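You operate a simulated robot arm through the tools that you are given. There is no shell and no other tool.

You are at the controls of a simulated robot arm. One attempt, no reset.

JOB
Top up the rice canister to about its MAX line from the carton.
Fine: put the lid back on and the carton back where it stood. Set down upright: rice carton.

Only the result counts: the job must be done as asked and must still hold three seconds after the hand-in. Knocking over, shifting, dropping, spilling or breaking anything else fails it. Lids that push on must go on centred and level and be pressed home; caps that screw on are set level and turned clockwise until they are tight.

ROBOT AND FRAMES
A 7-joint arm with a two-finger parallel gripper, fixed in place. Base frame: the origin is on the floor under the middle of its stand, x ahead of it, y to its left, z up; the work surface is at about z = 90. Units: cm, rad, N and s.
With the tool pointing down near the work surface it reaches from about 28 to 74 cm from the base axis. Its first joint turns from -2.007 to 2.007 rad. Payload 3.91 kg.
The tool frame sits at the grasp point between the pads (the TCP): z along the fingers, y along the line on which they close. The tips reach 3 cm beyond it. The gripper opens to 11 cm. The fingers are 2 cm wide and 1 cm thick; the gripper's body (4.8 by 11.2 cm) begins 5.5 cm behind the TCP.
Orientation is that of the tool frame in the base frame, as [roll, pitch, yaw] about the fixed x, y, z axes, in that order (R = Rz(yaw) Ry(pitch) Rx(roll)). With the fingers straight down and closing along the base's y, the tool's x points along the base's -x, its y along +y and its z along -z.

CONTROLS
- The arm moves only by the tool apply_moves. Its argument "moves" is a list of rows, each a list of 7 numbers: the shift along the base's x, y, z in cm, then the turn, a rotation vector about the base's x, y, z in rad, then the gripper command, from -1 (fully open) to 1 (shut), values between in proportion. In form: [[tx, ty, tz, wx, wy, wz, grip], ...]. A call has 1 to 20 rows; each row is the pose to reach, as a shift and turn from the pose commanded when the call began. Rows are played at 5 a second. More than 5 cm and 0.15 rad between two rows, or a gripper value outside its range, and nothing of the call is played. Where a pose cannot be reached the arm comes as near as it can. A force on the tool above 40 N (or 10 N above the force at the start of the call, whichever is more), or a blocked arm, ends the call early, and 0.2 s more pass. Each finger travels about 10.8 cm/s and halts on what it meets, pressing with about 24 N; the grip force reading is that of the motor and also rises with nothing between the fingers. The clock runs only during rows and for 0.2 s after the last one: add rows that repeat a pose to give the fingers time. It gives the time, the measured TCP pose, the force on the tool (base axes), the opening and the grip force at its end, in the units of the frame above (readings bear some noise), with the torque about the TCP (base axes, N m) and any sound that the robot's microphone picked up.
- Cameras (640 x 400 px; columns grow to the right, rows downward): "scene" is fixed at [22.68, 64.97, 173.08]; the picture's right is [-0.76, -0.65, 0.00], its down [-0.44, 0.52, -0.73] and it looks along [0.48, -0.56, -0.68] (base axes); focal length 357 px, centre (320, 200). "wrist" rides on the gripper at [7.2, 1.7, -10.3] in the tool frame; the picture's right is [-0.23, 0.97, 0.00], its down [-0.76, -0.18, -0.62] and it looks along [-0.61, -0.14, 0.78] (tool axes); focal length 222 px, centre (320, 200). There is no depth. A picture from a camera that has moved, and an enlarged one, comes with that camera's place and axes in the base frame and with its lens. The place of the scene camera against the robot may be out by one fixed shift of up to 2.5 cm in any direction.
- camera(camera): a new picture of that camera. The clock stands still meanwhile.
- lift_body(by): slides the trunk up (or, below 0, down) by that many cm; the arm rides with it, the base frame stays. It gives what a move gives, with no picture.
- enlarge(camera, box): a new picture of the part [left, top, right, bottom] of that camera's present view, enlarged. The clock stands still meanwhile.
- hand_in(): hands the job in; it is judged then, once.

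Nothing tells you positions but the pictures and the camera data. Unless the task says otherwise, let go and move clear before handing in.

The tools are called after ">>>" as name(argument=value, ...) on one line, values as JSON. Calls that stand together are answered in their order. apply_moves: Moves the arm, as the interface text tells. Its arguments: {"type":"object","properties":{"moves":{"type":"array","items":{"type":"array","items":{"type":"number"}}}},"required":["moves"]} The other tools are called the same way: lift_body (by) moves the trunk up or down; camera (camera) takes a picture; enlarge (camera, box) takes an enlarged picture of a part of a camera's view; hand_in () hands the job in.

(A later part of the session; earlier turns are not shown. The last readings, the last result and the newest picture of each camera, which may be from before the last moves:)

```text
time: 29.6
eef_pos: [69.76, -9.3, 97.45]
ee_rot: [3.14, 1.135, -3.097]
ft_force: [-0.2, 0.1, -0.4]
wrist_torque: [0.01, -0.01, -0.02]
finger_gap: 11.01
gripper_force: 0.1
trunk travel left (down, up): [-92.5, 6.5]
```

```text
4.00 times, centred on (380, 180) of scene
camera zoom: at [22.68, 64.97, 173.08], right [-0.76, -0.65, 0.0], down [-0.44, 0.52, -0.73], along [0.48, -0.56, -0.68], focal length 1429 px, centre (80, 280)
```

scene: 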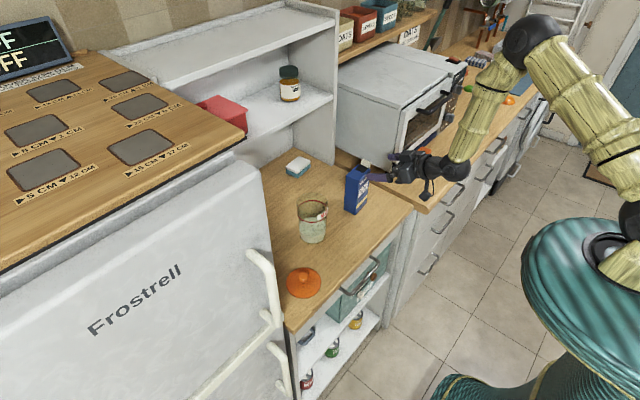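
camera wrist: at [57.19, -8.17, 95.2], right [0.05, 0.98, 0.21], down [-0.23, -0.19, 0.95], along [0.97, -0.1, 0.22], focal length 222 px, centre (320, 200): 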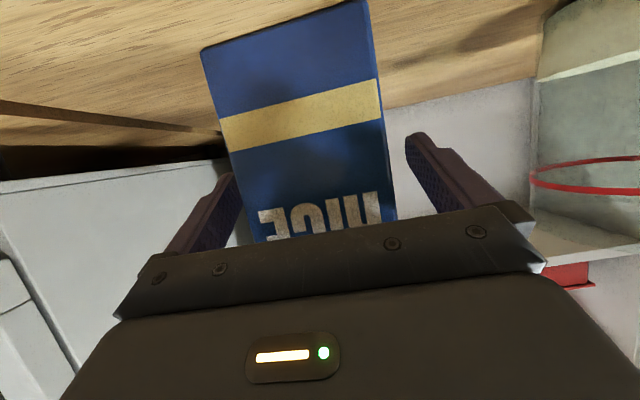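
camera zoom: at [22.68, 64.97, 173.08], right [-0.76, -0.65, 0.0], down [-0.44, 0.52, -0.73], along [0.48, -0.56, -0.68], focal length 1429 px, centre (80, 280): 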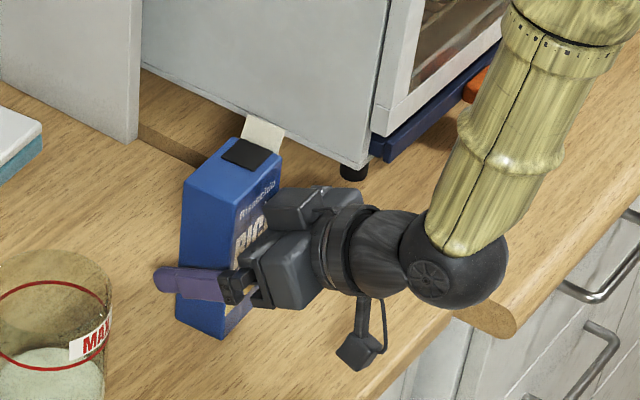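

Both fingers straddle the carton with clearance. I'll close gradually.

>>> apply_moves(moves=[[0, 0, 0, 0, 0, 0, -0.6], [0, 0, 0, 0, 0, 0, -0.4], [0, 0, 0, 0, 0, 0, -0.3], [0, 0, 0, 0, 0, 0, -0.2], [0, 0, 0, 0, 0, 0, -0.1], [0, 0, 0, 0, 0, 0, -0.1]])

>>> camera(camera="wrist")

>>> enlarge(camera="scene", box=[300, 130, 460, 230])

```text
time: 31.0
eef_pos: [69.86, -9.32, 97.44]
ee_rot: [-3.141, 1.134, -3.095]
ft_force: [0.2, 1.7, -0.1]
wrist_torque: [0.23, -0.08, 0.01]
finger_gap: 7.4
gripper_force: 23.6
trunk travel left (down, up): [-92.5, 6.5]
```

```text
taken
camera wrist: at [57.19, -8.16, 95.21], right [0.05, 0.98, 0.21], down [-0.23, -0.19, 0.95], along [0.97, -0.1, 0.22], focal length 222 px, centre (320, 200)
```

wrist: 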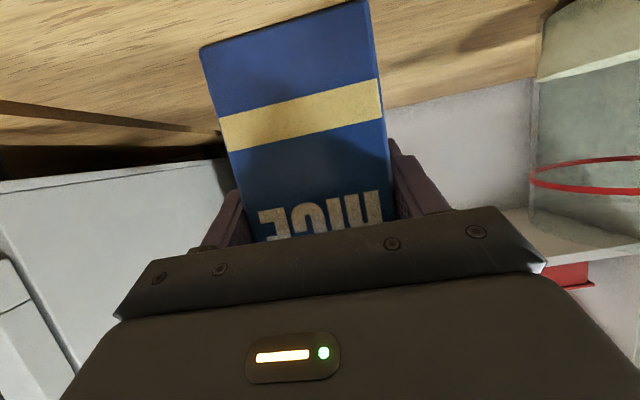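

```text
4.00 times, centred on (380, 180) of scene
camera zoom: at [22.68, 64.97, 173.08], right [-0.76, -0.65, 0.0], down [-0.44, 0.52, -0.73], along [0.48, -0.56, -0.68], focal length 1429 px, centre (80, 280)
```

zoom: 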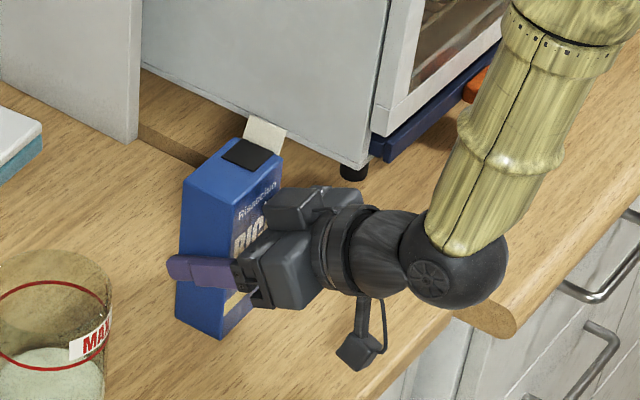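

The carton is gripped (gap 7.4 cm). Pouring needs a roll of more than 100°, so before lifting I'll let go, back off and rehearse that roll with an empty hand. That way no joint limit can surprise me with rice in the grip.

>>> apply_moves(moves=[[0, 0, 0, 0, 0, 0, -0.3], [0, 0, 0, 0, 0, 0, -0.6], [0, 0, 0, 0, 0, 0, -1], [0, 0, 0, 0, 0, 0, -1], [-2, -0.08, 0.9, 0, 0, 0, -1], [-4.5, -0.17, 2.1, 0, 0, 0, -1], [-7, -0.26, 3.3, 0, 0, 0, -1], [-9.5, -0.35, 4.4, 0, 0, 0, -1], [-12.7, -0.45, 5.8, 0, 0, 0, -1], [-12.7, 1, 9, 0, 0, 0, -1], [-12.7, 4, 12, 0, 0, 0, -1], [-12.7, 7, 14.5, 0, 0, 0, -1], [-12.7, 11, 16.5, 0, 0, 0, -1], [-12.7, 15, 18.5, 0, 0, 0, -1], [-12.7, 19, 20.5, 0, 0, 0, -1], [-12.7, 23, 20.5, 0, 0, 0, -1], [-12.7, 27, 20.5, 0, 0, 0, -1], [-12.7, 29.4, 20.5, 0, 0, 0, -1], [-12.7, 29.4, 20.5, 0, 0, 0, -1]])

>>> camera(camera="scene")

>>> enlarge(camera="scene", box=[335, 155, 395, 220])

```text
time: 35.0
eef_pos: [57.1, 20.14, 117.85]
ee_rot: [3.141, 1.133, -3.097]
ft_force: [-0.1, -0.3, -0.4]
wrist_torque: [0.04, -0.01, 0.0]
finger_gap: 11.01
gripper_force: 0.1
trunk travel left (down, up): [-92.5, 6.5]
```

```text
taken
```

scene: 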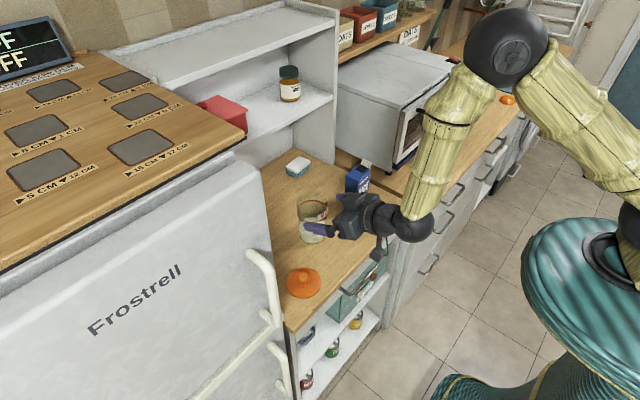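

```text
6.15 times, centred on (365, 188) of scene
camera zoom: at [22.68, 64.97, 173.08], right [-0.76, -0.65, 0.0], down [-0.44, 0.52, -0.73], along [0.48, -0.56, -0.68], focal length 2198 px, centre (43, 277)
```

zoom: 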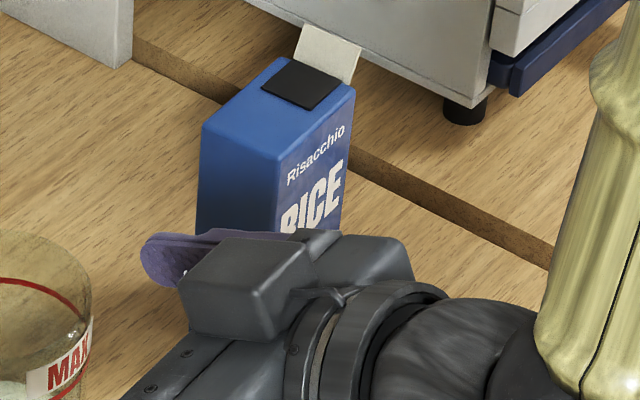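

The carton hardly moved (about 1 mm). I'll move forward to x≈72 on the fridge side of the jar, at a safe height, and try the roll empty.

>>> apply_moves(moves=[[3.8, 0, 0, 0, 0, 0, -0.3], [7.6, 0, 0, 0, 0, 0, -0.3], [11.4, 0, 0, 0, 0, 0, -0.3], [15.2, 0, 0, 0, 0, 0, -0.3], [15.2, 0, 0, 0.14, 0, 0, -0.3], [15.2, 0, 0, 0.28, 0, 0, -0.3], [15.2, 0, 0, 0.42, 0, 0, -0.3], [15.2, 0, 0, 0.56, 0, 0, -0.3], [15.2, 0, 0, 0.7, 0, 0, -0.3], [15.2, 0, 0, 0.84, 0, 0, -0.3], [15.2, 0, 0, 0.98, 0, 0, -0.3], [15.2, 0, 0, 1.12, 0, 0, -0.3], [15.2, 0, 0, 1.26, 0, 0, -0.3], [15.2, 0, 0, 1.4, 0, 0, -0.3], [15.2, 0, 0, 1.54, 0, 0, -0.3], [15.2, 0, 0, 1.68, 0, 0, -0.3], [15.2, 0, 0, 1.82, 0, 0, -0.3], [15.2, 0, 0, 1.96, 0, 0, -0.3], [15.2, 0, 0, 2.1, 0, 0, -0.3], [15.2, 0, 0, 2.24, 0, 0, -0.3]])

>>> camera(camera="scene")

>>> camera(camera="wrist")

```text
time: 39.2
eef_pos: [72.52, 20.0, 118.09]
ee_rot: [1.21, -0.58, 2.102]
ft_force: [0.3, 1.3, -0.9]
wrist_torque: [0.01, -0.01, -0.01]
finger_gap: 7.16
gripper_force: 0.0
trunk travel left (down, up): [-92.5, 6.5]
```

```text
taken
```

scene: 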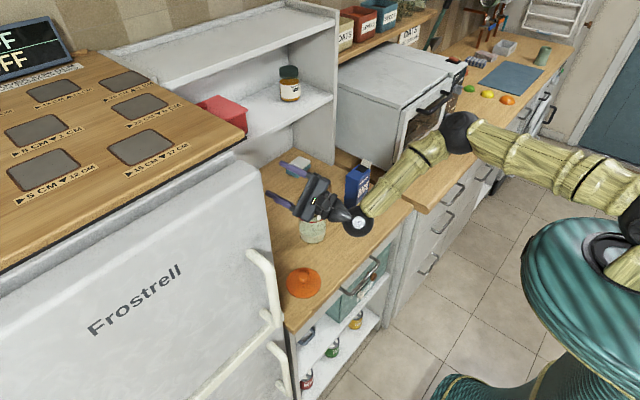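

```text
taken
camera wrist: at [59.84, 21.02, 120.24], right [0.05, -0.77, 0.64], down [-0.23, -0.63, -0.74], along [0.97, -0.11, -0.21], focal length 222 px, centre (320, 200)
```

wrist: 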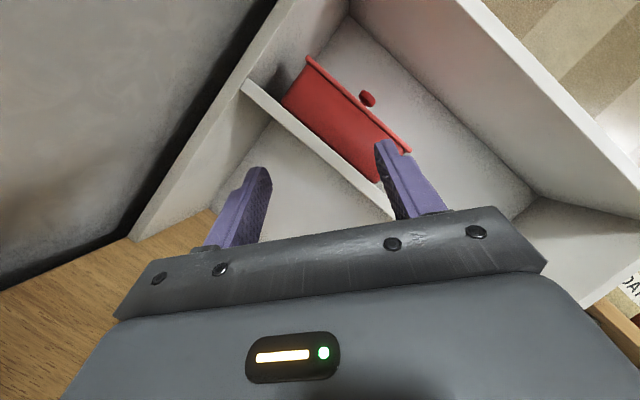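

The full 128° roll is reachable. I'll unroll and retrace back to the carton.

>>> apply_moves(moves=[[0, 0, 0, -0.14, 0, 0, -0.3], [0, 0, 0, -0.28, 0, 0, -0.3], [0, 0, 0, -0.42, 0, 0, -0.3], [0, 0, 0, -0.56, 0, 0, -0.3], [0, 0, 0, -0.7, 0, 0, -0.3], [0, 0, 0, -0.84, 0, 0, -0.3], [0, 0, 0, -0.98, 0, 0, -0.3], [0, 0, 0, -1.12, 0, 0, -0.3], [0, 0, 0, -1.26, 0, 0, -0.3], [0, 0, 0, -1.4, 0, 0, -0.3], [0, 0, 0, -1.54, 0, 0, -0.3], [0, 0, 0, -1.68, 0, 0, -0.3], [0, 0, 0, -1.82, 0, 0, -0.3], [0, 0, 0, -1.96, 0, 0, -0.3], [0, 0, 0, -2.1, 0, 0, -0.3], [0, 0, 0, -2.24, 0, 0, -0.3], [-3.8, 0, 0, -2.24, 0, 0, -0.5], [-7.6, 0, 0, -2.24, 0, 0, -1], [-11.4, 0, 0, -2.24, 0, 0, -1], [-15.2, 0, 0, -2.24, 0, 0, -1]])

>>> apply_moves(moves=[[0, -4, 0, 0, 0, 0, -1], [0, -8, 0, 0, 0, 0, -1], [0, -12, 0, 0, 0, 0, -1], [0, -16, -2, 0, 0, 0, -1], [0, -20, -4, 0, 0, 0, -1], [0, -24, -6, 0, 0, 0, -1], [0, -27, -9, 0, 0, 0, -1], [0, -29.4, -12, 0, 0, 0, -1], [0, -29.85, -14.7, 0, 0, 0, -1], [0, -29.85, -14.7, 0, 0, 0, -1]])

>>> camera(camera="wrist")

>>> enlarge(camera="scene", box=[320, 130, 480, 230])

```text
time: 43.4
eef_pos: [57.17, 20.16, 117.91]
ee_rot: [3.141, 1.135, -3.095]
ft_force: [-0.2, 0.4, 0.3]
wrist_torque: [0.03, 0.0, -0.04]
finger_gap: 10.99
gripper_force: 0.1
trunk travel left (down, up): [-92.5, 6.5]
```

```text
time: 45.6
eef_pos: [57.13, -9.44, 103.47]
ee_rot: [-3.142, 1.134, -3.095]
ft_force: [0.2, -0.4, 0.4]
wrist_torque: [0.04, -0.01, 0.05]
finger_gap: 10.99
gripper_force: 0.0
trunk travel left (down, up): [-92.5, 6.5]
```

```text
taken
camera wrist: at [44.53, -8.47, 101.27], right [0.05, 0.98, 0.21], down [-0.23, -0.19, 0.95], along [0.97, -0.1, 0.22], focal length 222 px, centre (320, 200)
```

wrist: 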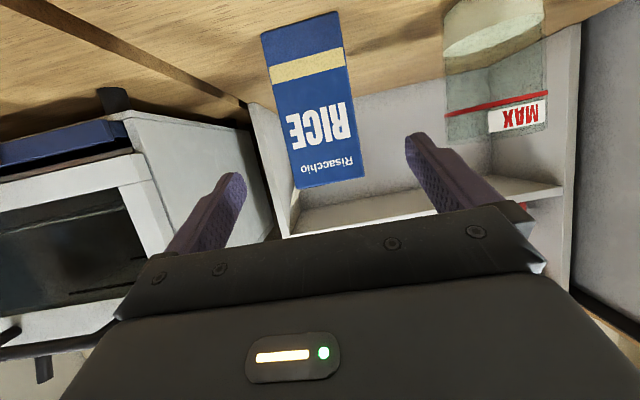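

```text
4.00 times, centred on (400, 180) of scene
camera zoom: at [22.68, 64.97, 173.08], right [-0.76, -0.65, 0.0], down [-0.44, 0.52, -0.73], along [0.48, -0.56, -0.68], focal length 1429 px, centre (0, 280)
```

zoom: 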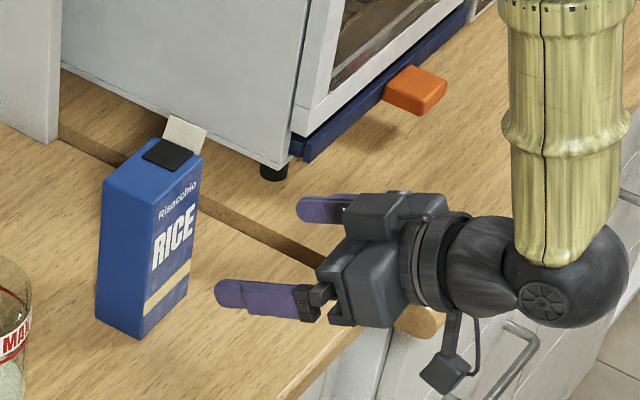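

I'm back at the same standoff and the carton is in place. I'll approach and grip as before.

>>> apply_moves(moves=[[2, 0.08, -0.9, 0, 0, 0, -1], [4, 0.15, -1.8, 0, 0, 0, -1], [6, 0.22, -2.7, 0, 0, 0, -1], [8, 0.3, -3.6, 0, 0, 0, -1], [10, 0.38, -4.6, 0, 0, 0, -1], [11.5, 0.42, -5.3, 0, 0, 0, -1], [12.7, 0.45, -5.8, 0, 0, 0, -1], [12.7, 0.45, -5.8, 0, 0, 0, -0.6], [12.7, 0.45, -5.8, 0, 0, 0, -0.4], [12.7, 0.45, -5.8, 0, 0, 0, -0.2], [12.7, 0.45, -5.8, 0, 0, 0, 0], [12.7, 0.45, -5.8, 0, 0, 0, 0.2], [12.7, 0.45, -5.8, 0, 0, 0, 0.2]])

>>> enlarge(camera="scene", box=[300, 130, 460, 230])

```text
time: 48.4
eef_pos: [69.8, -9.43, 97.45]
ee_rot: [-3.14, 1.134, -3.097]
ft_force: [1.3, 0.7, 0.0]
wrist_torque: [0.21, -0.08, 0.03]
finger_gap: 7.41
gripper_force: 23.8
trunk travel left (down, up): [-92.5, 6.5]
```

```text
4.00 times, centred on (380, 180) of scene
camera zoom: at [22.68, 64.97, 173.08], right [-0.76, -0.65, 0.0], down [-0.44, 0.52, -0.73], along [0.48, -0.56, -0.68], focal length 1429 px, centre (80, 280)
```

zoom: 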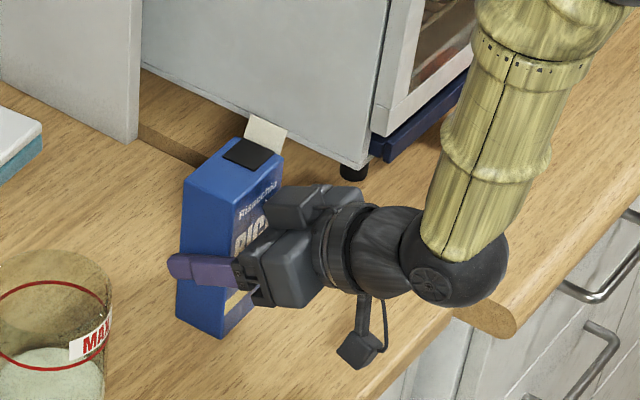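

The carton is gripped again. I'll lift it straight up 3 cm as a test.

>>> apply_moves(moves=[[0, 0, 0.4, 0, 0, 0, 0.2], [0, 0, 1, 0, 0, 0, 0.2], [0, 0, 2, 0, 0, 0, 0.2], [0, 0, 3, 0, 0, 0, 0.2], [0, 0, 3, 0, 0, 0, 0.2]])

>>> enlarge(camera="scene", box=[300, 130, 460, 230])

>>> camera(camera="wrist")

```text
time: 49.6
eef_pos: [69.95, -9.35, 100.33]
ee_rot: [3.14, 1.133, -3.094]
ft_force: [0.3, -0.4, -4.5]
wrist_torque: [-0.01, 0.01, -0.01]
finger_gap: 7.42
gripper_force: 24.0
trunk travel left (down, up): [-92.5, 6.5]
```

```text
4.00 times, centred on (380, 180) of scene
camera zoom: at [22.68, 64.97, 173.08], right [-0.76, -0.65, 0.0], down [-0.44, 0.52, -0.73], along [0.48, -0.56, -0.68], focal length 1429 px, centre (80, 280)
```

zoom: 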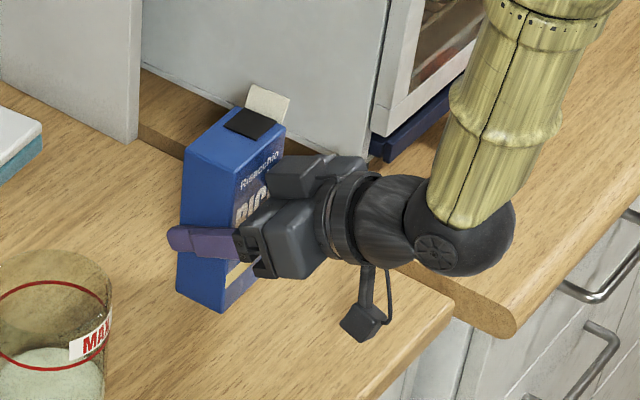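

```text
taken
camera wrist: at [57.34, -8.24, 98.22], right [0.05, 0.98, 0.21], down [-0.23, -0.19, 0.95], along [0.97, -0.1, 0.22], focal length 222 px, centre (320, 200)
```

wrist: 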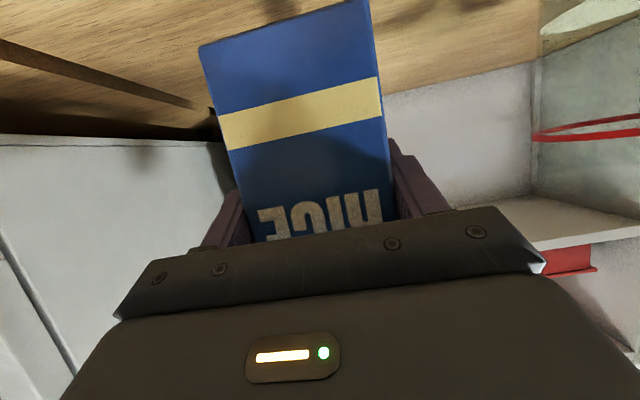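

The carton lifts cleanly at about 4.5 N (roughly 0.45 kg). I'll raise it well above the jar rim and carry it upright to the fridge side of the jar, so its spout faces the jar.

>>> apply_moves(moves=[[0, 0, 2, 0, 0, 0, 0.2], [0, 0, 5, 0, 0, 0, 0.2], [0, 0, 8, 0, 0, 0, 0.2], [0, 0, 11, 0, 0, 0, 0.2], [0, 0, 14, 0, 0, 0, 0.2], [0, 0, 17, 0, 0, 0, 0.2], [0.2, 2, 19, 0, 0, 0, 0.2], [0.5, 5, 19, 0, 0, 0, 0.2], [0.8, 8, 19, 0, 0, 0, 0.2], [1.1, 11, 19, 0, 0, 0, 0.2], [1.3, 14, 19, 0, 0, 0, 0.2], [1.6, 17, 19, 0, 0, 0, 0.2], [1.9, 20, 19, 0, 0, 0, 0.2], [2.2, 23, 19, 0, 0, 0, 0.2], [2.4, 26, 19, 0, 0, 0, 0.2], [2.5, 28, 19, 0, 0, 0, 0.2], [2.5, 29, 19, 0, 0, 0, 0.2], [2.5, 29, 19, 0, 0, 0, 0.2]])

>>> camera(camera="scene")

>>> camera(camera="wrist")

```text
time: 53.4
eef_pos: [72.57, 19.71, 119.29]
ee_rot: [-3.141, 1.131, -3.096]
ft_force: [-0.9, 0.3, -3.7]
wrist_torque: [0.02, -0.03, 0.0]
finger_gap: 7.41
gripper_force: 23.8
trunk travel left (down, up): [-92.5, 6.5]
```

```text
taken
```

scene: 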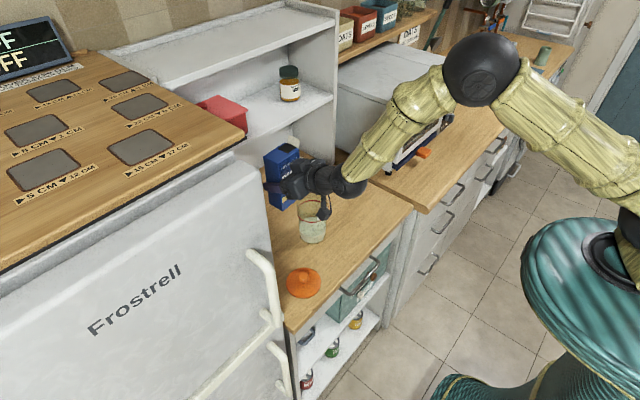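

```text
taken
camera wrist: at [59.88, 20.76, 117.14], right [0.05, 0.98, 0.21], down [-0.23, -0.19, 0.95], along [0.97, -0.1, 0.22], focal length 222 px, centre (320, 200)
```

wrist: 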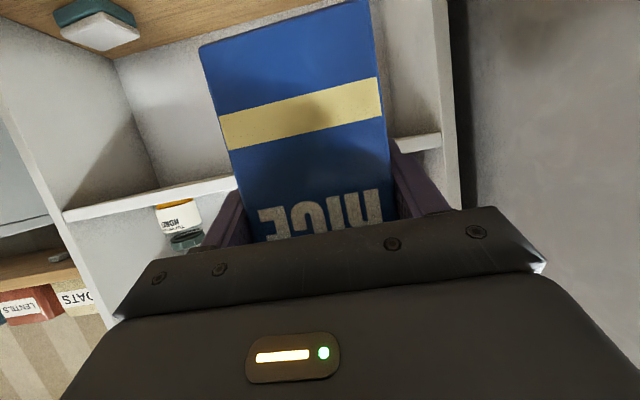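

The carton is upright above the far side of the jar, and the jar is still visible below the hand. I'll start tilting toward -y in stages with the spout over the jar mouth, first to about 32°.

>>> apply_moves(moves=[[0, 0, -1.2, 0.07, 0, 0, 0.2], [0, 0, -2.4, 0.14, 0, 0, 0.2], [0, -0.2, -3.7, 0.21, 0, 0, 0.2], [0, -0.4, -5, 0.28, 0, 0, 0.2], [0, -0.8, -6.2, 0.35, 0, 0, 0.2], [0, -1.2, -7.4, 0.42, 0, 0, 0.2], [0, -1.4, -8.4, 0.49, 0, 0, 0.2], [0, -1.6, -9.4, 0.56, 0, 0, 0.2], [0, -1.6, -9.4, 0.56, 0, 0, 0.2], [0, -1.6, -9.4, 0.56, 0, 0, 0.2]])

>>> enlarge(camera="scene", box=[240, 120, 400, 270])

>>> camera(camera="wrist")

```text
time: 55.6
eef_pos: [72.47, 18.06, 110.13]
ee_rot: [2.136, 0.89, 2.309]
ft_force: [0.2, 0.3, -4.5]
wrist_torque: [-0.01, -0.01, -0.02]
finger_gap: 7.41
gripper_force: 23.9
trunk travel left (down, up): [-92.5, 6.5]
```

```text
2.67 times, centred on (320, 195) of scene
camera zoom: at [22.68, 64.97, 173.08], right [-0.76, -0.65, 0.0], down [-0.44, 0.52, -0.73], along [0.48, -0.56, -0.68], focal length 953 px, centre (320, 213)
```

zoom: 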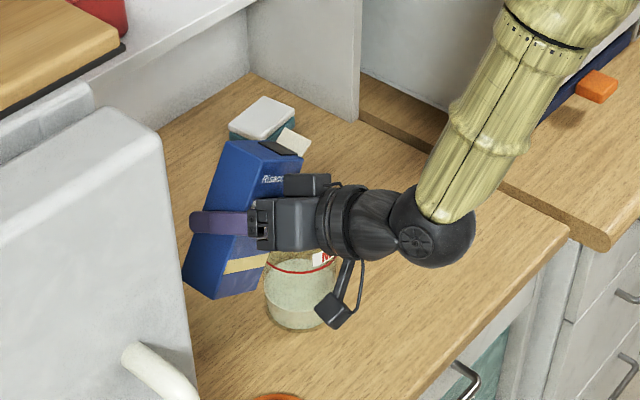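

```text
taken
camera wrist: at [59.82, 20.14, 108.79], right [0.05, 0.72, 0.69], down [-0.23, -0.67, 0.71], along [0.97, -0.2, 0.13], focal length 222 px, centre (320, 200)
```

wrist: 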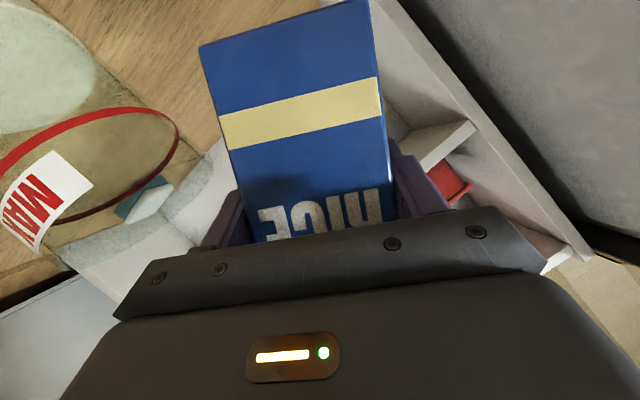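

The wrist camera can see the jar's ring and its contents in this pose, which will help a lot. No rice has moved yet, so I'll go on to about 48°.

>>> apply_moves(moves=[[0, 0.35, -0.5, 0.07, 0, 0, 0.2], [0, 0.7, -1, 0.14, 0, 0, 0.2], [0, 1, -1.3, 0.21, 0, 0, 0.2], [0, 1.25, -1.5, 0.28, 0, 0, 0.2], [0, 1.25, -1.5, 0.28, 0, 0, 0.2], [0, 1.25, -1.5, 0.28, 0, 0, 0.2]])

>>> camera(camera="wrist")

>>> enlarge(camera="scene", box=[240, 120, 400, 270])

```text
time: 57.0
eef_pos: [72.5, 19.35, 108.63]
ee_rot: [1.896, 0.667, 2.137]
ft_force: [-0.3, 0.8, -4.5]
wrist_torque: [0.03, 0.0, -0.01]
finger_gap: 7.38
gripper_force: 23.8
trunk travel left (down, up): [-92.5, 6.5]
```

```text
taken
camera wrist: at [59.83, 21.7, 107.93], right [0.05, 0.5, 0.87], down [-0.23, -0.84, 0.5], along [0.97, -0.23, 0.07], focal length 222 px, centre (320, 200)
```

wrist: 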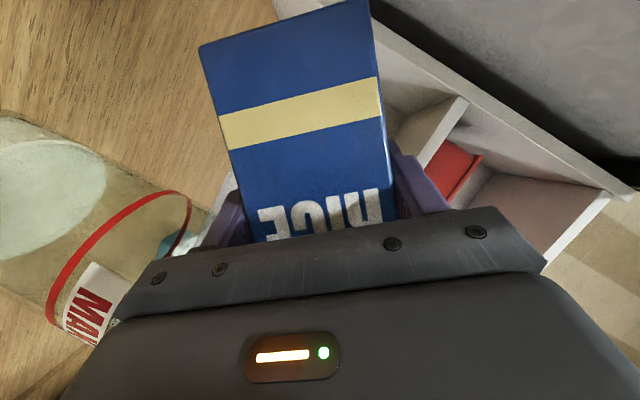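

```text
2.67 times, centred on (320, 195) of scene
camera zoom: at [22.68, 64.97, 173.08], right [-0.76, -0.65, 0.0], down [-0.44, 0.52, -0.73], along [0.48, -0.56, -0.68], focal length 953 px, centre (320, 213)
```

zoom: 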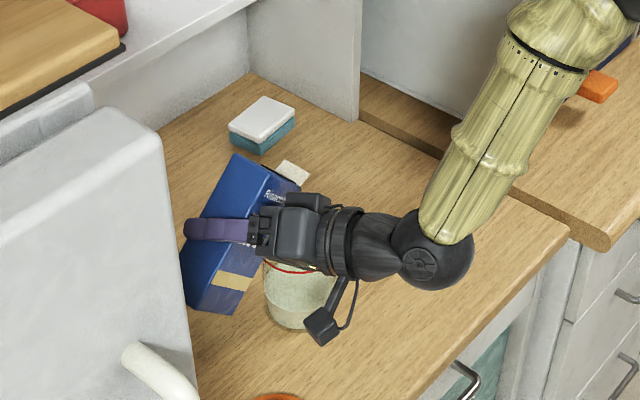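

Still no flow at 48°. I'll continue in smaller steps and watch the jar in the wrist view.

>>> apply_moves(moves=[[0, 0.2, -0.1, 0.07, 0, 0, 0.2], [0, 0.35, -0.2, 0.14, 0, 0, 0.2], [0, 0.35, -0.2, 0.14, 0, 0, 0.2]])

>>> camera(camera="wrist")

>>> enlarge(camera="scene", box=[270, 150, 370, 260])

```text
time: 57.8
eef_pos: [72.47, 19.69, 108.28]
ee_rot: [1.811, 0.548, 2.09]
ft_force: [-0.5, 0.9, -4.1]
wrist_torque: [0.01, 0.04, 0.0]
finger_gap: 7.38
gripper_force: 23.9
trunk travel left (down, up): [-92.5, 6.5]
```

```text
taken
camera wrist: at [59.83, 22.12, 108.06], right [0.05, 0.37, 0.93], down [-0.23, -0.9, 0.37], along [0.97, -0.24, 0.04], focal length 222 px, centre (320, 200)
```

wrist: 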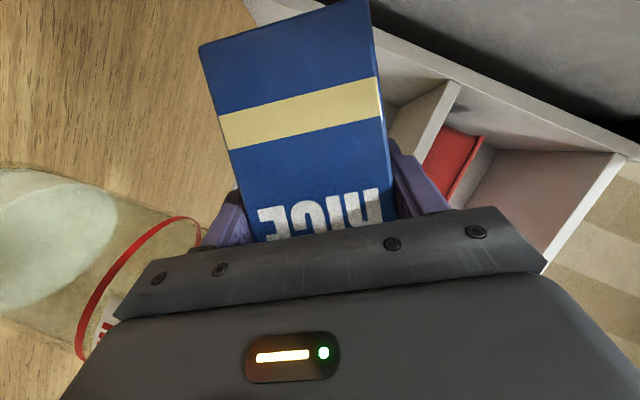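

```text
3.64 times, centred on (320, 205) of scene
camera zoom: at [22.68, 64.97, 173.08], right [-0.76, -0.65, 0.0], down [-0.44, 0.52, -0.73], along [0.48, -0.56, -0.68], focal length 1299 px, centre (320, 182)
```

zoom: 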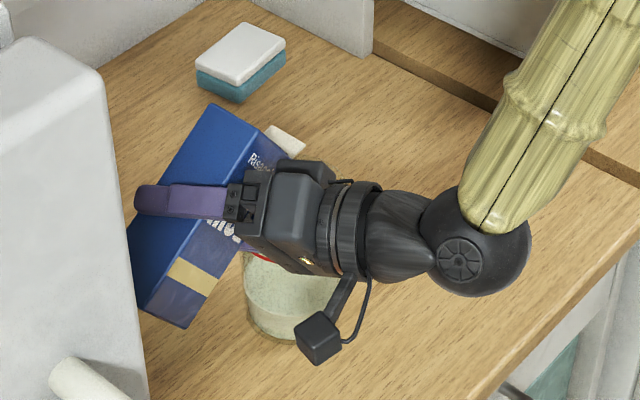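

>>> apply_moves(moves=[[0, 0.05, 0, 0.07, 0, 0, 0.2], [0, 0.1, 0, 0.14, 0, 0, 0.2], [0, 0.1, 0, 0.14, 0, 0, 0.2]])

>>> camera(camera="wrist")

>>> enlarge(camera="scene", box=[270, 150, 370, 260])

```text
time: 58.6
eef_pos: [72.42, 19.84, 108.34]
ee_rot: [1.734, 0.425, 2.053]
ft_force: [-0.2, -0.2, -4.0]
wrist_torque: [0.01, -0.01, 0.01]
finger_gap: 7.4
gripper_force: 24.0
trunk travel left (down, up): [-92.5, 6.5]
```

```text
taken
camera wrist: at [59.83, 22.25, 108.39], right [0.05, 0.24, 0.97], down [-0.23, -0.94, 0.25], along [0.97, -0.24, 0.01], focal length 222 px, centre (320, 200)
```

wrist: 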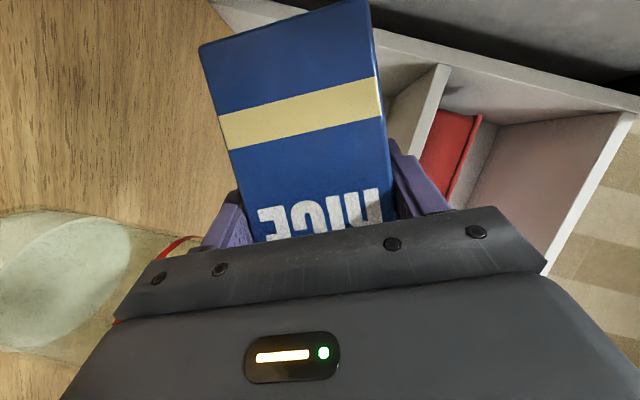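

```text
3.64 times, centred on (320, 205) of scene
camera zoom: at [22.68, 64.97, 173.08], right [-0.76, -0.65, 0.0], down [-0.44, 0.52, -0.73], along [0.48, -0.56, -0.68], focal length 1299 px, centre (320, 182)
```

zoom: 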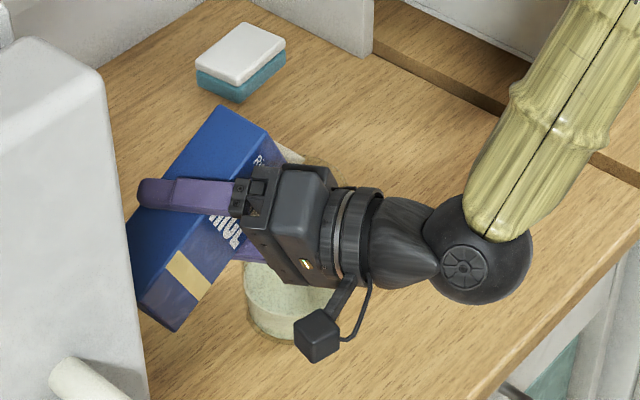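

>>> apply_moves(moves=[[0, 0, 0, 0.07, 0, 0, 0.2], [0, -0.05, 0, 0.14, 0, 0, 0.2], [0, -0.05, 0, 0.14, 0, 0, 0.2]])

>>> camera(camera="wrist")

>>> enlarge(camera="scene", box=[270, 150, 370, 260])

```text
time: 59.4
eef_pos: [72.58, 19.83, 108.43]
ee_rot: [1.666, 0.299, 2.029]
ft_force: [0.4, 0.2, -4.4]
wrist_torque: [-0.02, 0.02, -0.01]
finger_gap: 7.38
gripper_force: 24.0
trunk travel left (down, up): [-92.5, 6.5]
```

```text
taken
camera wrist: at [59.84, 22.13, 108.71], right [0.05, 0.1, 0.99], down [-0.23, -0.97, 0.11], along [0.97, -0.24, -0.03], focal length 222 px, centre (320, 200)
```

wrist: 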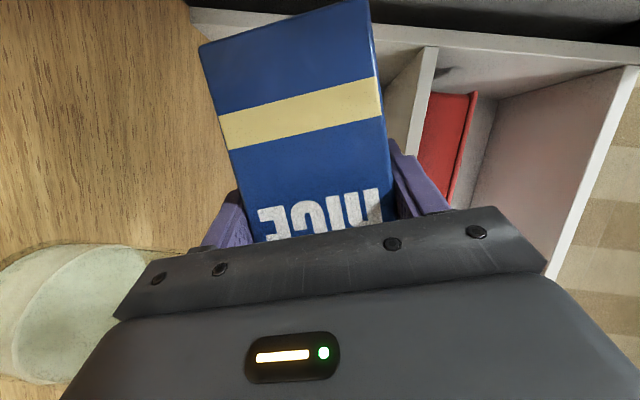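

```text
3.64 times, centred on (320, 205) of scene
camera zoom: at [22.68, 64.97, 173.08], right [-0.76, -0.65, 0.0], down [-0.44, 0.52, -0.73], along [0.48, -0.56, -0.68], focal length 1299 px, centre (320, 182)
```

zoom: 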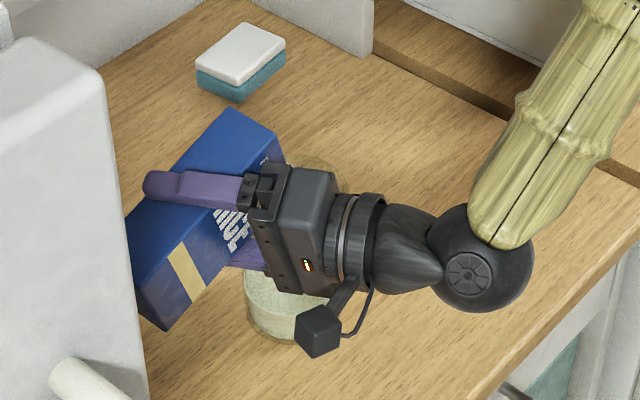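

>>> apply_moves(moves=[[0, -0.1, 0.2, 0.07, 0, 0, 0.2], [0, -0.25, 0.5, 0.14, 0, 0, 0.2], [0, -0.25, 0.5, 0.14, 0, 0, 0.2]])

>>> camera(camera="wrist")

>>> enlarge(camera="scene", box=[270, 150, 370, 260])

```text
time: 60.2
eef_pos: [72.5, 19.43, 108.82]
ee_rot: [1.603, 0.172, 2.014]
ft_force: [0.5, -0.3, -5.0]
wrist_torque: [0.02, 0.03, -0.03]
finger_gap: 7.39
gripper_force: 24.4
trunk travel left (down, up): [-92.5, 6.5]
```

```text
taken
camera wrist: at [59.8, 21.81, 109.52], right [0.05, -0.04, 1.0], down [-0.23, -0.97, -0.02], along [0.97, -0.23, -0.06], focal length 222 px, centre (320, 200)
```

wrist: 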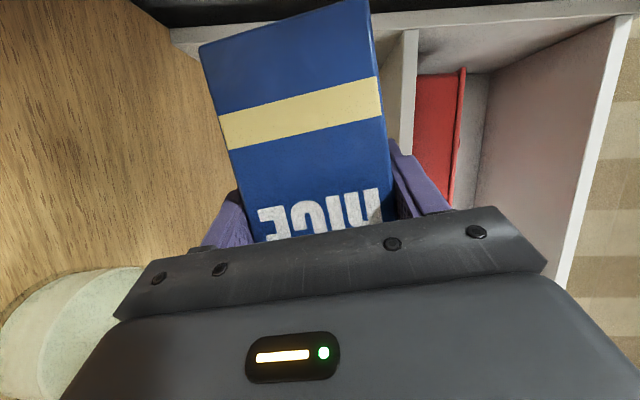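

```text
3.64 times, centred on (320, 205) of scene
camera zoom: at [22.68, 64.97, 173.08], right [-0.76, -0.65, 0.0], down [-0.44, 0.52, -0.73], along [0.48, -0.56, -0.68], focal length 1299 px, centre (320, 182)
```

zoom: 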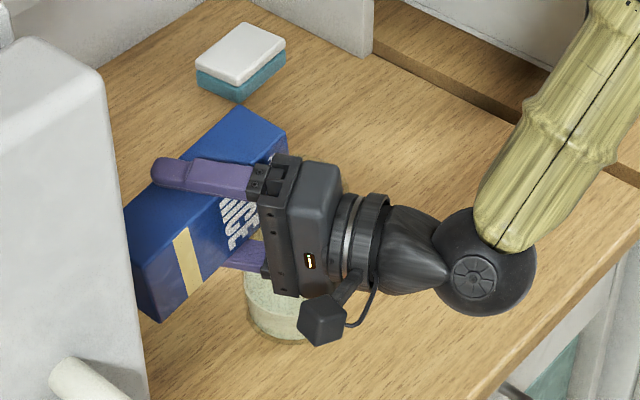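

>>> apply_moves(moves=[[0, -0.2, 0.6, 0.07, 0, 0, 0.2], [0, -0.45, 1.2, 0.14, 0, 0, 0.2], [0, -0.45, 1.2, 0.14, 0, 0, 0.2]])

>>> camera(camera="wrist")

>>> enlarge(camera="scene", box=[270, 150, 370, 260])

```text
time: 61.0
eef_pos: [72.45, 18.96, 109.91]
ee_rot: [1.544, 0.046, 2.008]
ft_force: [0.5, -0.8, -4.3]
wrist_torque: [0.02, -0.01, 0.01]
finger_gap: 7.42
gripper_force: 23.9
trunk travel left (down, up): [-92.5, 6.5]
```

```text
taken
camera wrist: at [59.82, 21.25, 111.02], right [0.05, -0.18, 0.98], down [-0.23, -0.96, -0.16], along [0.97, -0.22, -0.09], focal length 222 px, centre (320, 200)
```

wrist: 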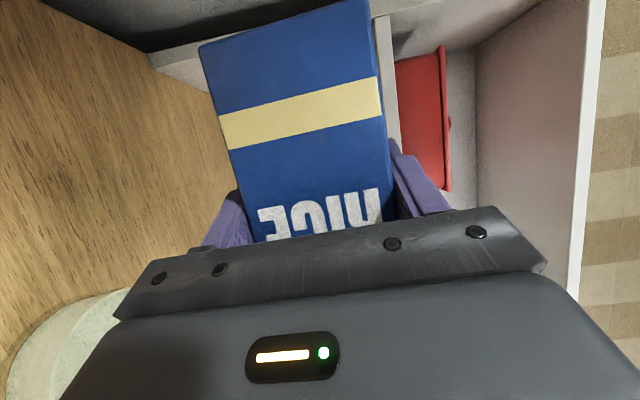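

```text
3.64 times, centred on (320, 205) of scene
camera zoom: at [22.68, 64.97, 173.08], right [-0.76, -0.65, 0.0], down [-0.44, 0.52, -0.73], along [0.48, -0.56, -0.68], focal length 1299 px, centre (320, 182)
```

zoom: 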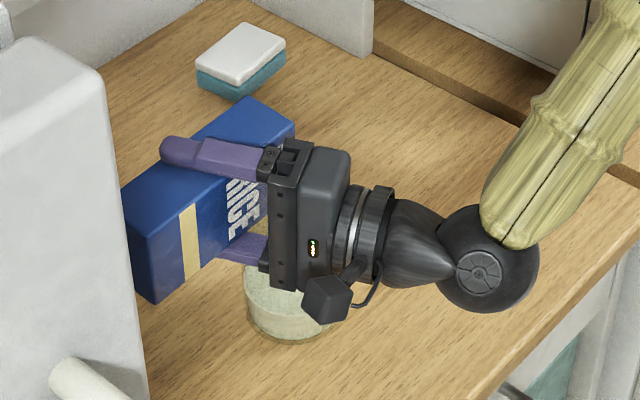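

>>> apply_moves(moves=[[0, -0.3, 0.65, 0.07, 0, 0, 0.2], [0, -0.6, 1.3, 0.14, 0, 0, 0.2]])

>>> camera(camera="wrist")

>>> enlarge(camera="scene", box=[270, 150, 370, 260])

```text
time: 61.6
eef_pos: [72.3, 18.24, 111.32]
ee_rot: [1.483, -0.08, 2.01]
ft_force: [0.5, 0.4, -4.4]
wrist_torque: [-0.01, 0.01, -0.02]
finger_gap: 7.4
gripper_force: 24.1
trunk travel left (down, up): [-92.5, 6.5]
```

```text
taken
camera wrist: at [59.82, 20.41, 112.61], right [0.05, -0.31, 0.95], down [-0.23, -0.93, -0.29], along [0.97, -0.21, -0.12], focal length 222 px, centre (320, 200)
```

wrist: 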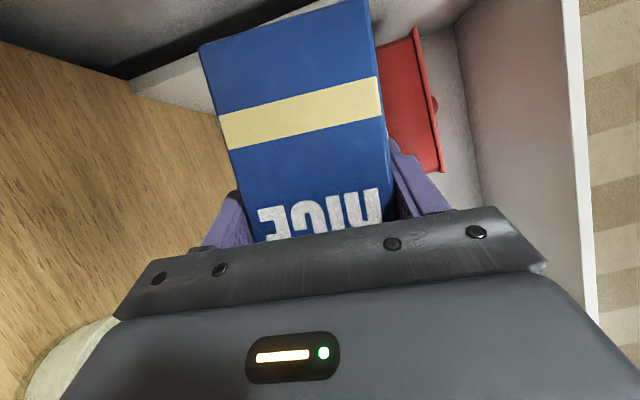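

```text
3.64 times, centred on (320, 205) of scene
camera zoom: at [22.68, 64.97, 173.08], right [-0.76, -0.65, 0.0], down [-0.44, 0.52, -0.73], along [0.48, -0.56, -0.68], focal length 1299 px, centre (320, 182)
```

zoom: 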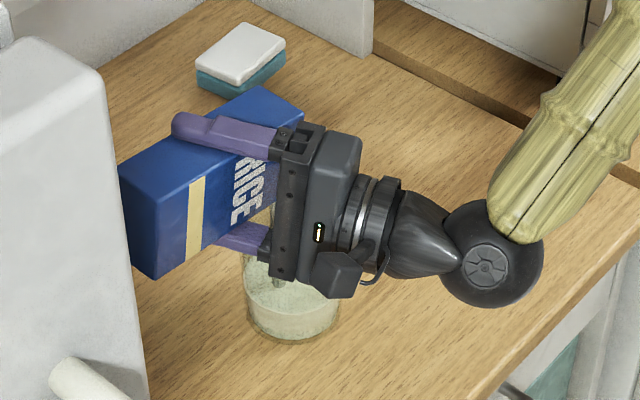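

>>> enlarge(camera="scene", box=[295, 185, 335, 245])

```text
6.67 times, centred on (315, 215) of scene
camera zoom: at [22.68, 64.97, 173.08], right [-0.76, -0.65, 0.0], down [-0.44, 0.52, -0.73], along [0.48, -0.56, -0.68], focal length 2382 px, centre (353, 100)
```

zoom: 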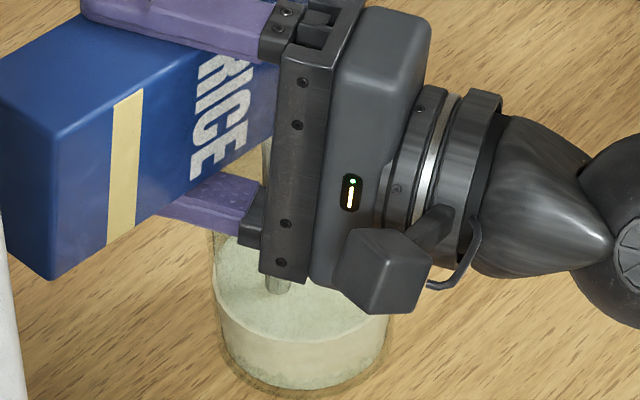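

A thin stream is running, landing near the middle of the jar's rice surface. I'll hold this angle for a second at a time and track the level.

>>> apply_moves(moves=[[0, 0, 0, 0, 0, 0, 0.2], [0, 0, 0, 0, 0, 0, 0.2], [0, 0, 0, 0, 0, 0, 0.2], [0, 0, 0, 0, 0, 0, 0.2]])

>>> enlarge(camera="scene", box=[295, 185, 335, 245])

>>> camera(camera="wrist")

```text
time: 62.6
eef_pos: [72.3, 18.36, 111.24]
ee_rot: [1.484, -0.08, 2.009]
ft_force: [0.6, 0.0, -5.5]
wrist_torque: [-0.02, 0.02, -0.01]
finger_gap: 7.39
gripper_force: 23.8
trunk travel left (down, up): [-92.5, 6.5]
```

```text
6.67 times, centred on (315, 215) of scene
camera zoom: at [22.68, 64.97, 173.08], right [-0.76, -0.65, 0.0], down [-0.44, 0.52, -0.73], along [0.48, -0.56, -0.68], focal length 2382 px, centre (353, 100)
```

zoom: 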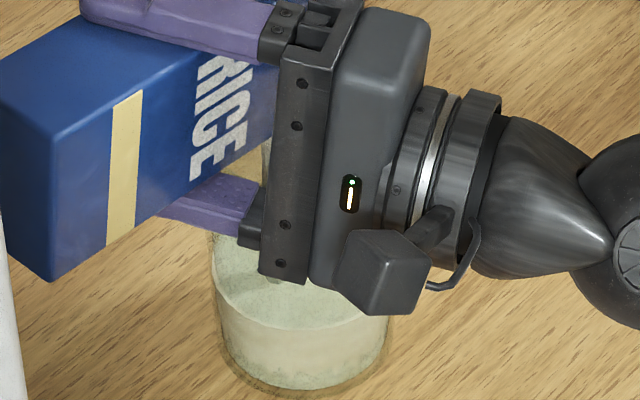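

```text
taken
camera wrist: at [59.81, 20.45, 112.59], right [0.05, -0.31, 0.95], down [-0.23, -0.93, -0.29], along [0.97, -0.21, -0.12], focal length 222 px, centre (320, 200)
```

wrist: 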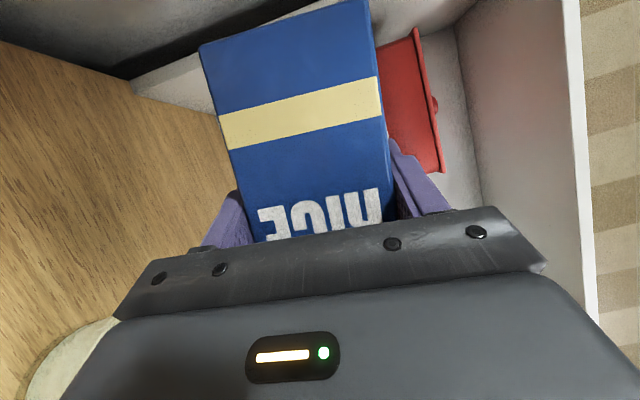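

The level is rising steadily, about 1 cm per second, with nothing spilling. I'll hold for another 1.6 s.

>>> apply_moves(moves=[[0, 0, 0, 0, 0, 0, 0.2], [0, 0, 0, 0, 0, 0, 0.2], [0, 0, 0, 0, 0, 0, 0.2], [0, 0, 0, 0, 0, 0, 0.2], [0, 0, 0, 0, 0, 0, 0.2], [0, 0, 0, 0, 0, 0, 0.2], [0, 0, 0, 0, 0, 0, 0.2]])

>>> enlarge(camera="scene", box=[295, 185, 335, 245])

```text
time: 64.2
eef_pos: [72.37, 18.42, 111.23]
ee_rot: [1.484, -0.082, 2.008]
ft_force: [-1.0, -0.4, -4.9]
wrist_torque: [0.02, 0.02, 0.0]
finger_gap: 7.4
gripper_force: 24.1
trunk travel left (down, up): [-92.5, 6.5]
```

```text
6.67 times, centred on (315, 215) of scene
camera zoom: at [22.68, 64.97, 173.08], right [-0.76, -0.65, 0.0], down [-0.44, 0.52, -0.73], along [0.48, -0.56, -0.68], focal length 2382 px, centre (353, 100)
```

zoom: 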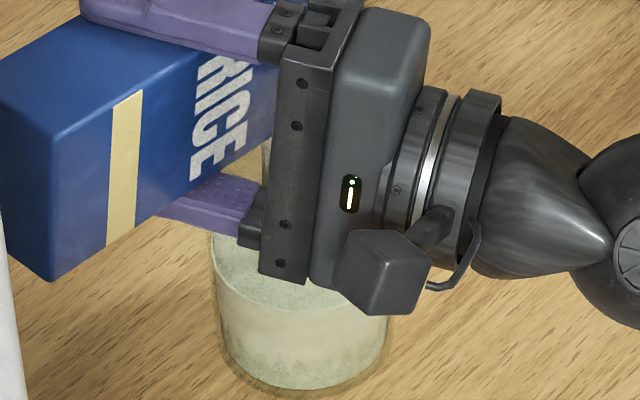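

>>> apply_moves(moves=[[0, 0, 0, 0, 0, 0, 0.2], [0, 0, 0, 0, 0, 0, 0.2], [0, 0, 0, 0, 0, 0, 0.2], [0, 0, 0, 0, 0, 0, 0.2], [0, 0, 0, 0, 0, 0, 0.2], [0, 0, 0, 0, 0, 0, 0.2], [0, 0, 0, 0, 0, 0, 0.2], [0, 0, 0, 0, 0, 0, 0.2], [0, 0, 0, 0, 0, 0, 0.2]])

>>> enlarge(camera="scene", box=[295, 185, 335, 245])

```text
time: 66.2
eef_pos: [72.49, 18.34, 111.24]
ee_rot: [1.484, -0.082, 2.01]
ft_force: [-0.1, -1.0, -4.3]
wrist_torque: [-0.01, 0.0, 0.05]
finger_gap: 7.4
gripper_force: 24.1
trunk travel left (down, up): [-92.5, 6.5]
```

```text
6.67 times, centred on (315, 215) of scene
camera zoom: at [22.68, 64.97, 173.08], right [-0.76, -0.65, 0.0], down [-0.44, 0.52, -0.73], along [0.48, -0.56, -0.68], focal length 2382 px, centre (353, 100)
```

zoom: 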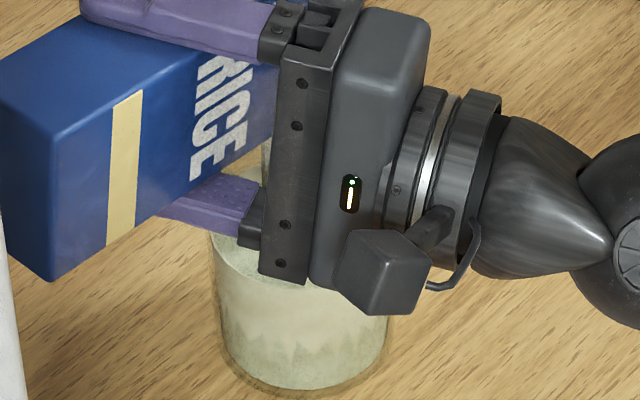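

>>> apply_moves(moves=[[0, 0, 0, 0, 0, 0, 0.2], [0, 0, 0, 0, 0, 0, 0.2], [0, 0, 0, 0, 0, 0, 0.2], [0, 0, 0, 0, 0, 0, 0.2], [0, 0, 0, 0, 0, 0, 0.2], [0, 0, 0, 0, 0, 0, 0.2], [0, 0, 0, 0, 0, 0, 0.2]])

>>> enlarge(camera="scene", box=[295, 185, 335, 245])

```text
time: 67.8
eef_pos: [72.46, 18.4, 111.38]
ee_rot: [1.483, -0.079, 2.01]
ft_force: [-0.3, 0.2, -3.4]
wrist_torque: [-0.02, 0.03, 0.0]
finger_gap: 7.37
gripper_force: 24.6
trunk travel left (down, up): [-92.5, 6.5]
```

```text
6.67 times, centred on (315, 215) of scene
camera zoom: at [22.68, 64.97, 173.08], right [-0.76, -0.65, 0.0], down [-0.44, 0.52, -0.73], along [0.48, -0.56, -0.68], focal length 2382 px, centre (353, 100)
```

zoom: 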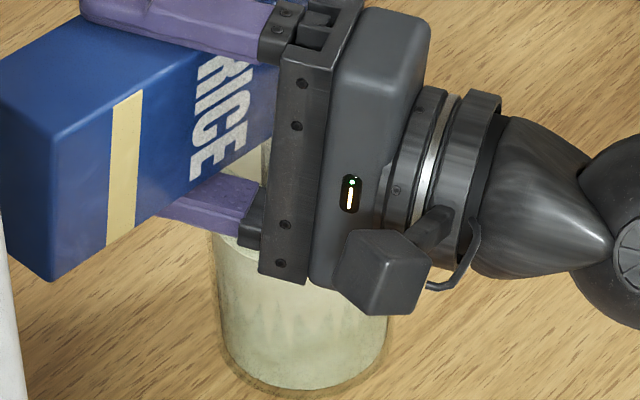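

The hand now hides the surface and the ring. I'll tilt back to about 48°, which stops the flow, and compare the level with the ring in the wrist view.

>>> apply_moves(moves=[[0, 0.6, -1.3, -0.14, 0, 0, 0.2], [0, 1.05, -2.5, -0.28, 0, 0, 0.2], [0, 1.3, -3, -0.42, 0, 0, 0.2], [0, 1.35, -3, -0.56, 0, 0, 0.2], [0, 1.25, -3, -0.7, 0, 0, 0.2], [0, 0.9, -2.8, -0.84, 0, 0, 0.2], [0, 0.9, -2.8, -0.84, 0, 0, 0.2]])

>>> camera(camera="wrist")

>>> enlarge(camera="scene", box=[285, 180, 345, 250])

```text
time: 69.4
eef_pos: [72.39, 19.1, 108.46]
ee_rot: [1.899, 0.669, 2.14]
ft_force: [-0.2, 0.1, -4.7]
wrist_torque: [0.01, -0.02, -0.01]
finger_gap: 7.4
gripper_force: 23.7
trunk travel left (down, up): [-92.5, 6.5]
```

```text
taken
camera wrist: at [59.83, 21.65, 107.87], right [0.05, 0.5, 0.86], down [-0.23, -0.83, 0.5], along [0.97, -0.23, 0.07], focal length 222 px, centre (320, 200)
```

wrist: 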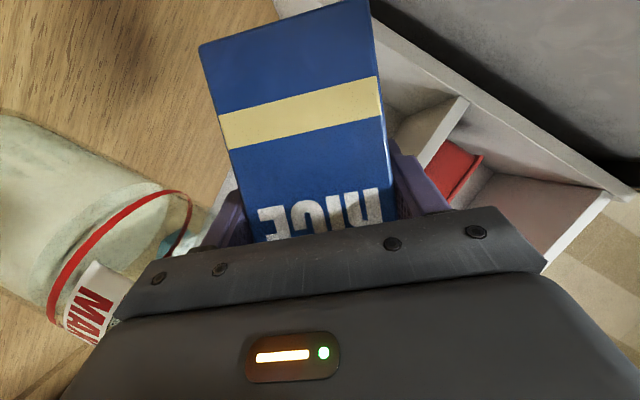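

```text
5.71 times, centred on (315, 215) of scene
camera zoom: at [22.68, 64.97, 173.08], right [-0.76, -0.65, 0.0], down [-0.44, 0.52, -0.73], along [0.48, -0.56, -0.68], focal length 2041 px, centre (349, 114)
```

zoom: 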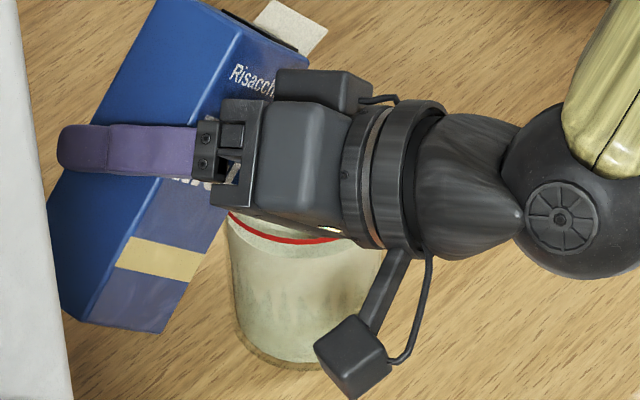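

>>> enlarge(camera="wrist", box=[0, 100, 230, 350])

>>> enlarge(camera="scene", box=[295, 205, 335, 250])

```text
1.60 times, centred on (115, 225) of wrist
camera zoom: at [59.83, 21.65, 107.87], right [0.05, 0.5, 0.86], down [-0.23, -0.83, 0.5], along [0.97, -0.23, 0.07], focal length 355 px, centre (648, 160)
```

zoom: 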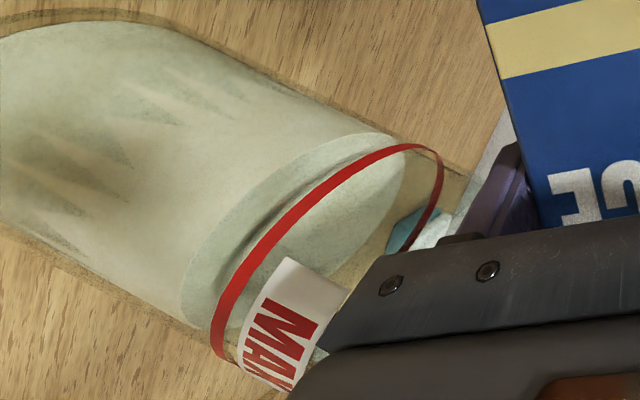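

```text
8.89 times, centred on (315, 228) of scene
camera zoom: at [22.68, 64.97, 173.08], right [-0.76, -0.65, 0.0], down [-0.44, 0.52, -0.73], along [0.48, -0.56, -0.68], focal length 3176 px, centre (364, -44)
```

zoom: 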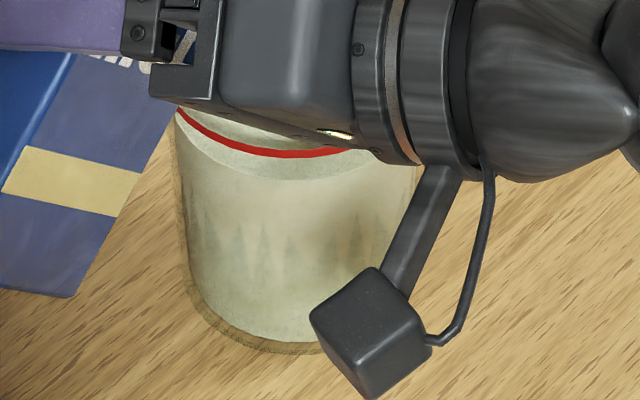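

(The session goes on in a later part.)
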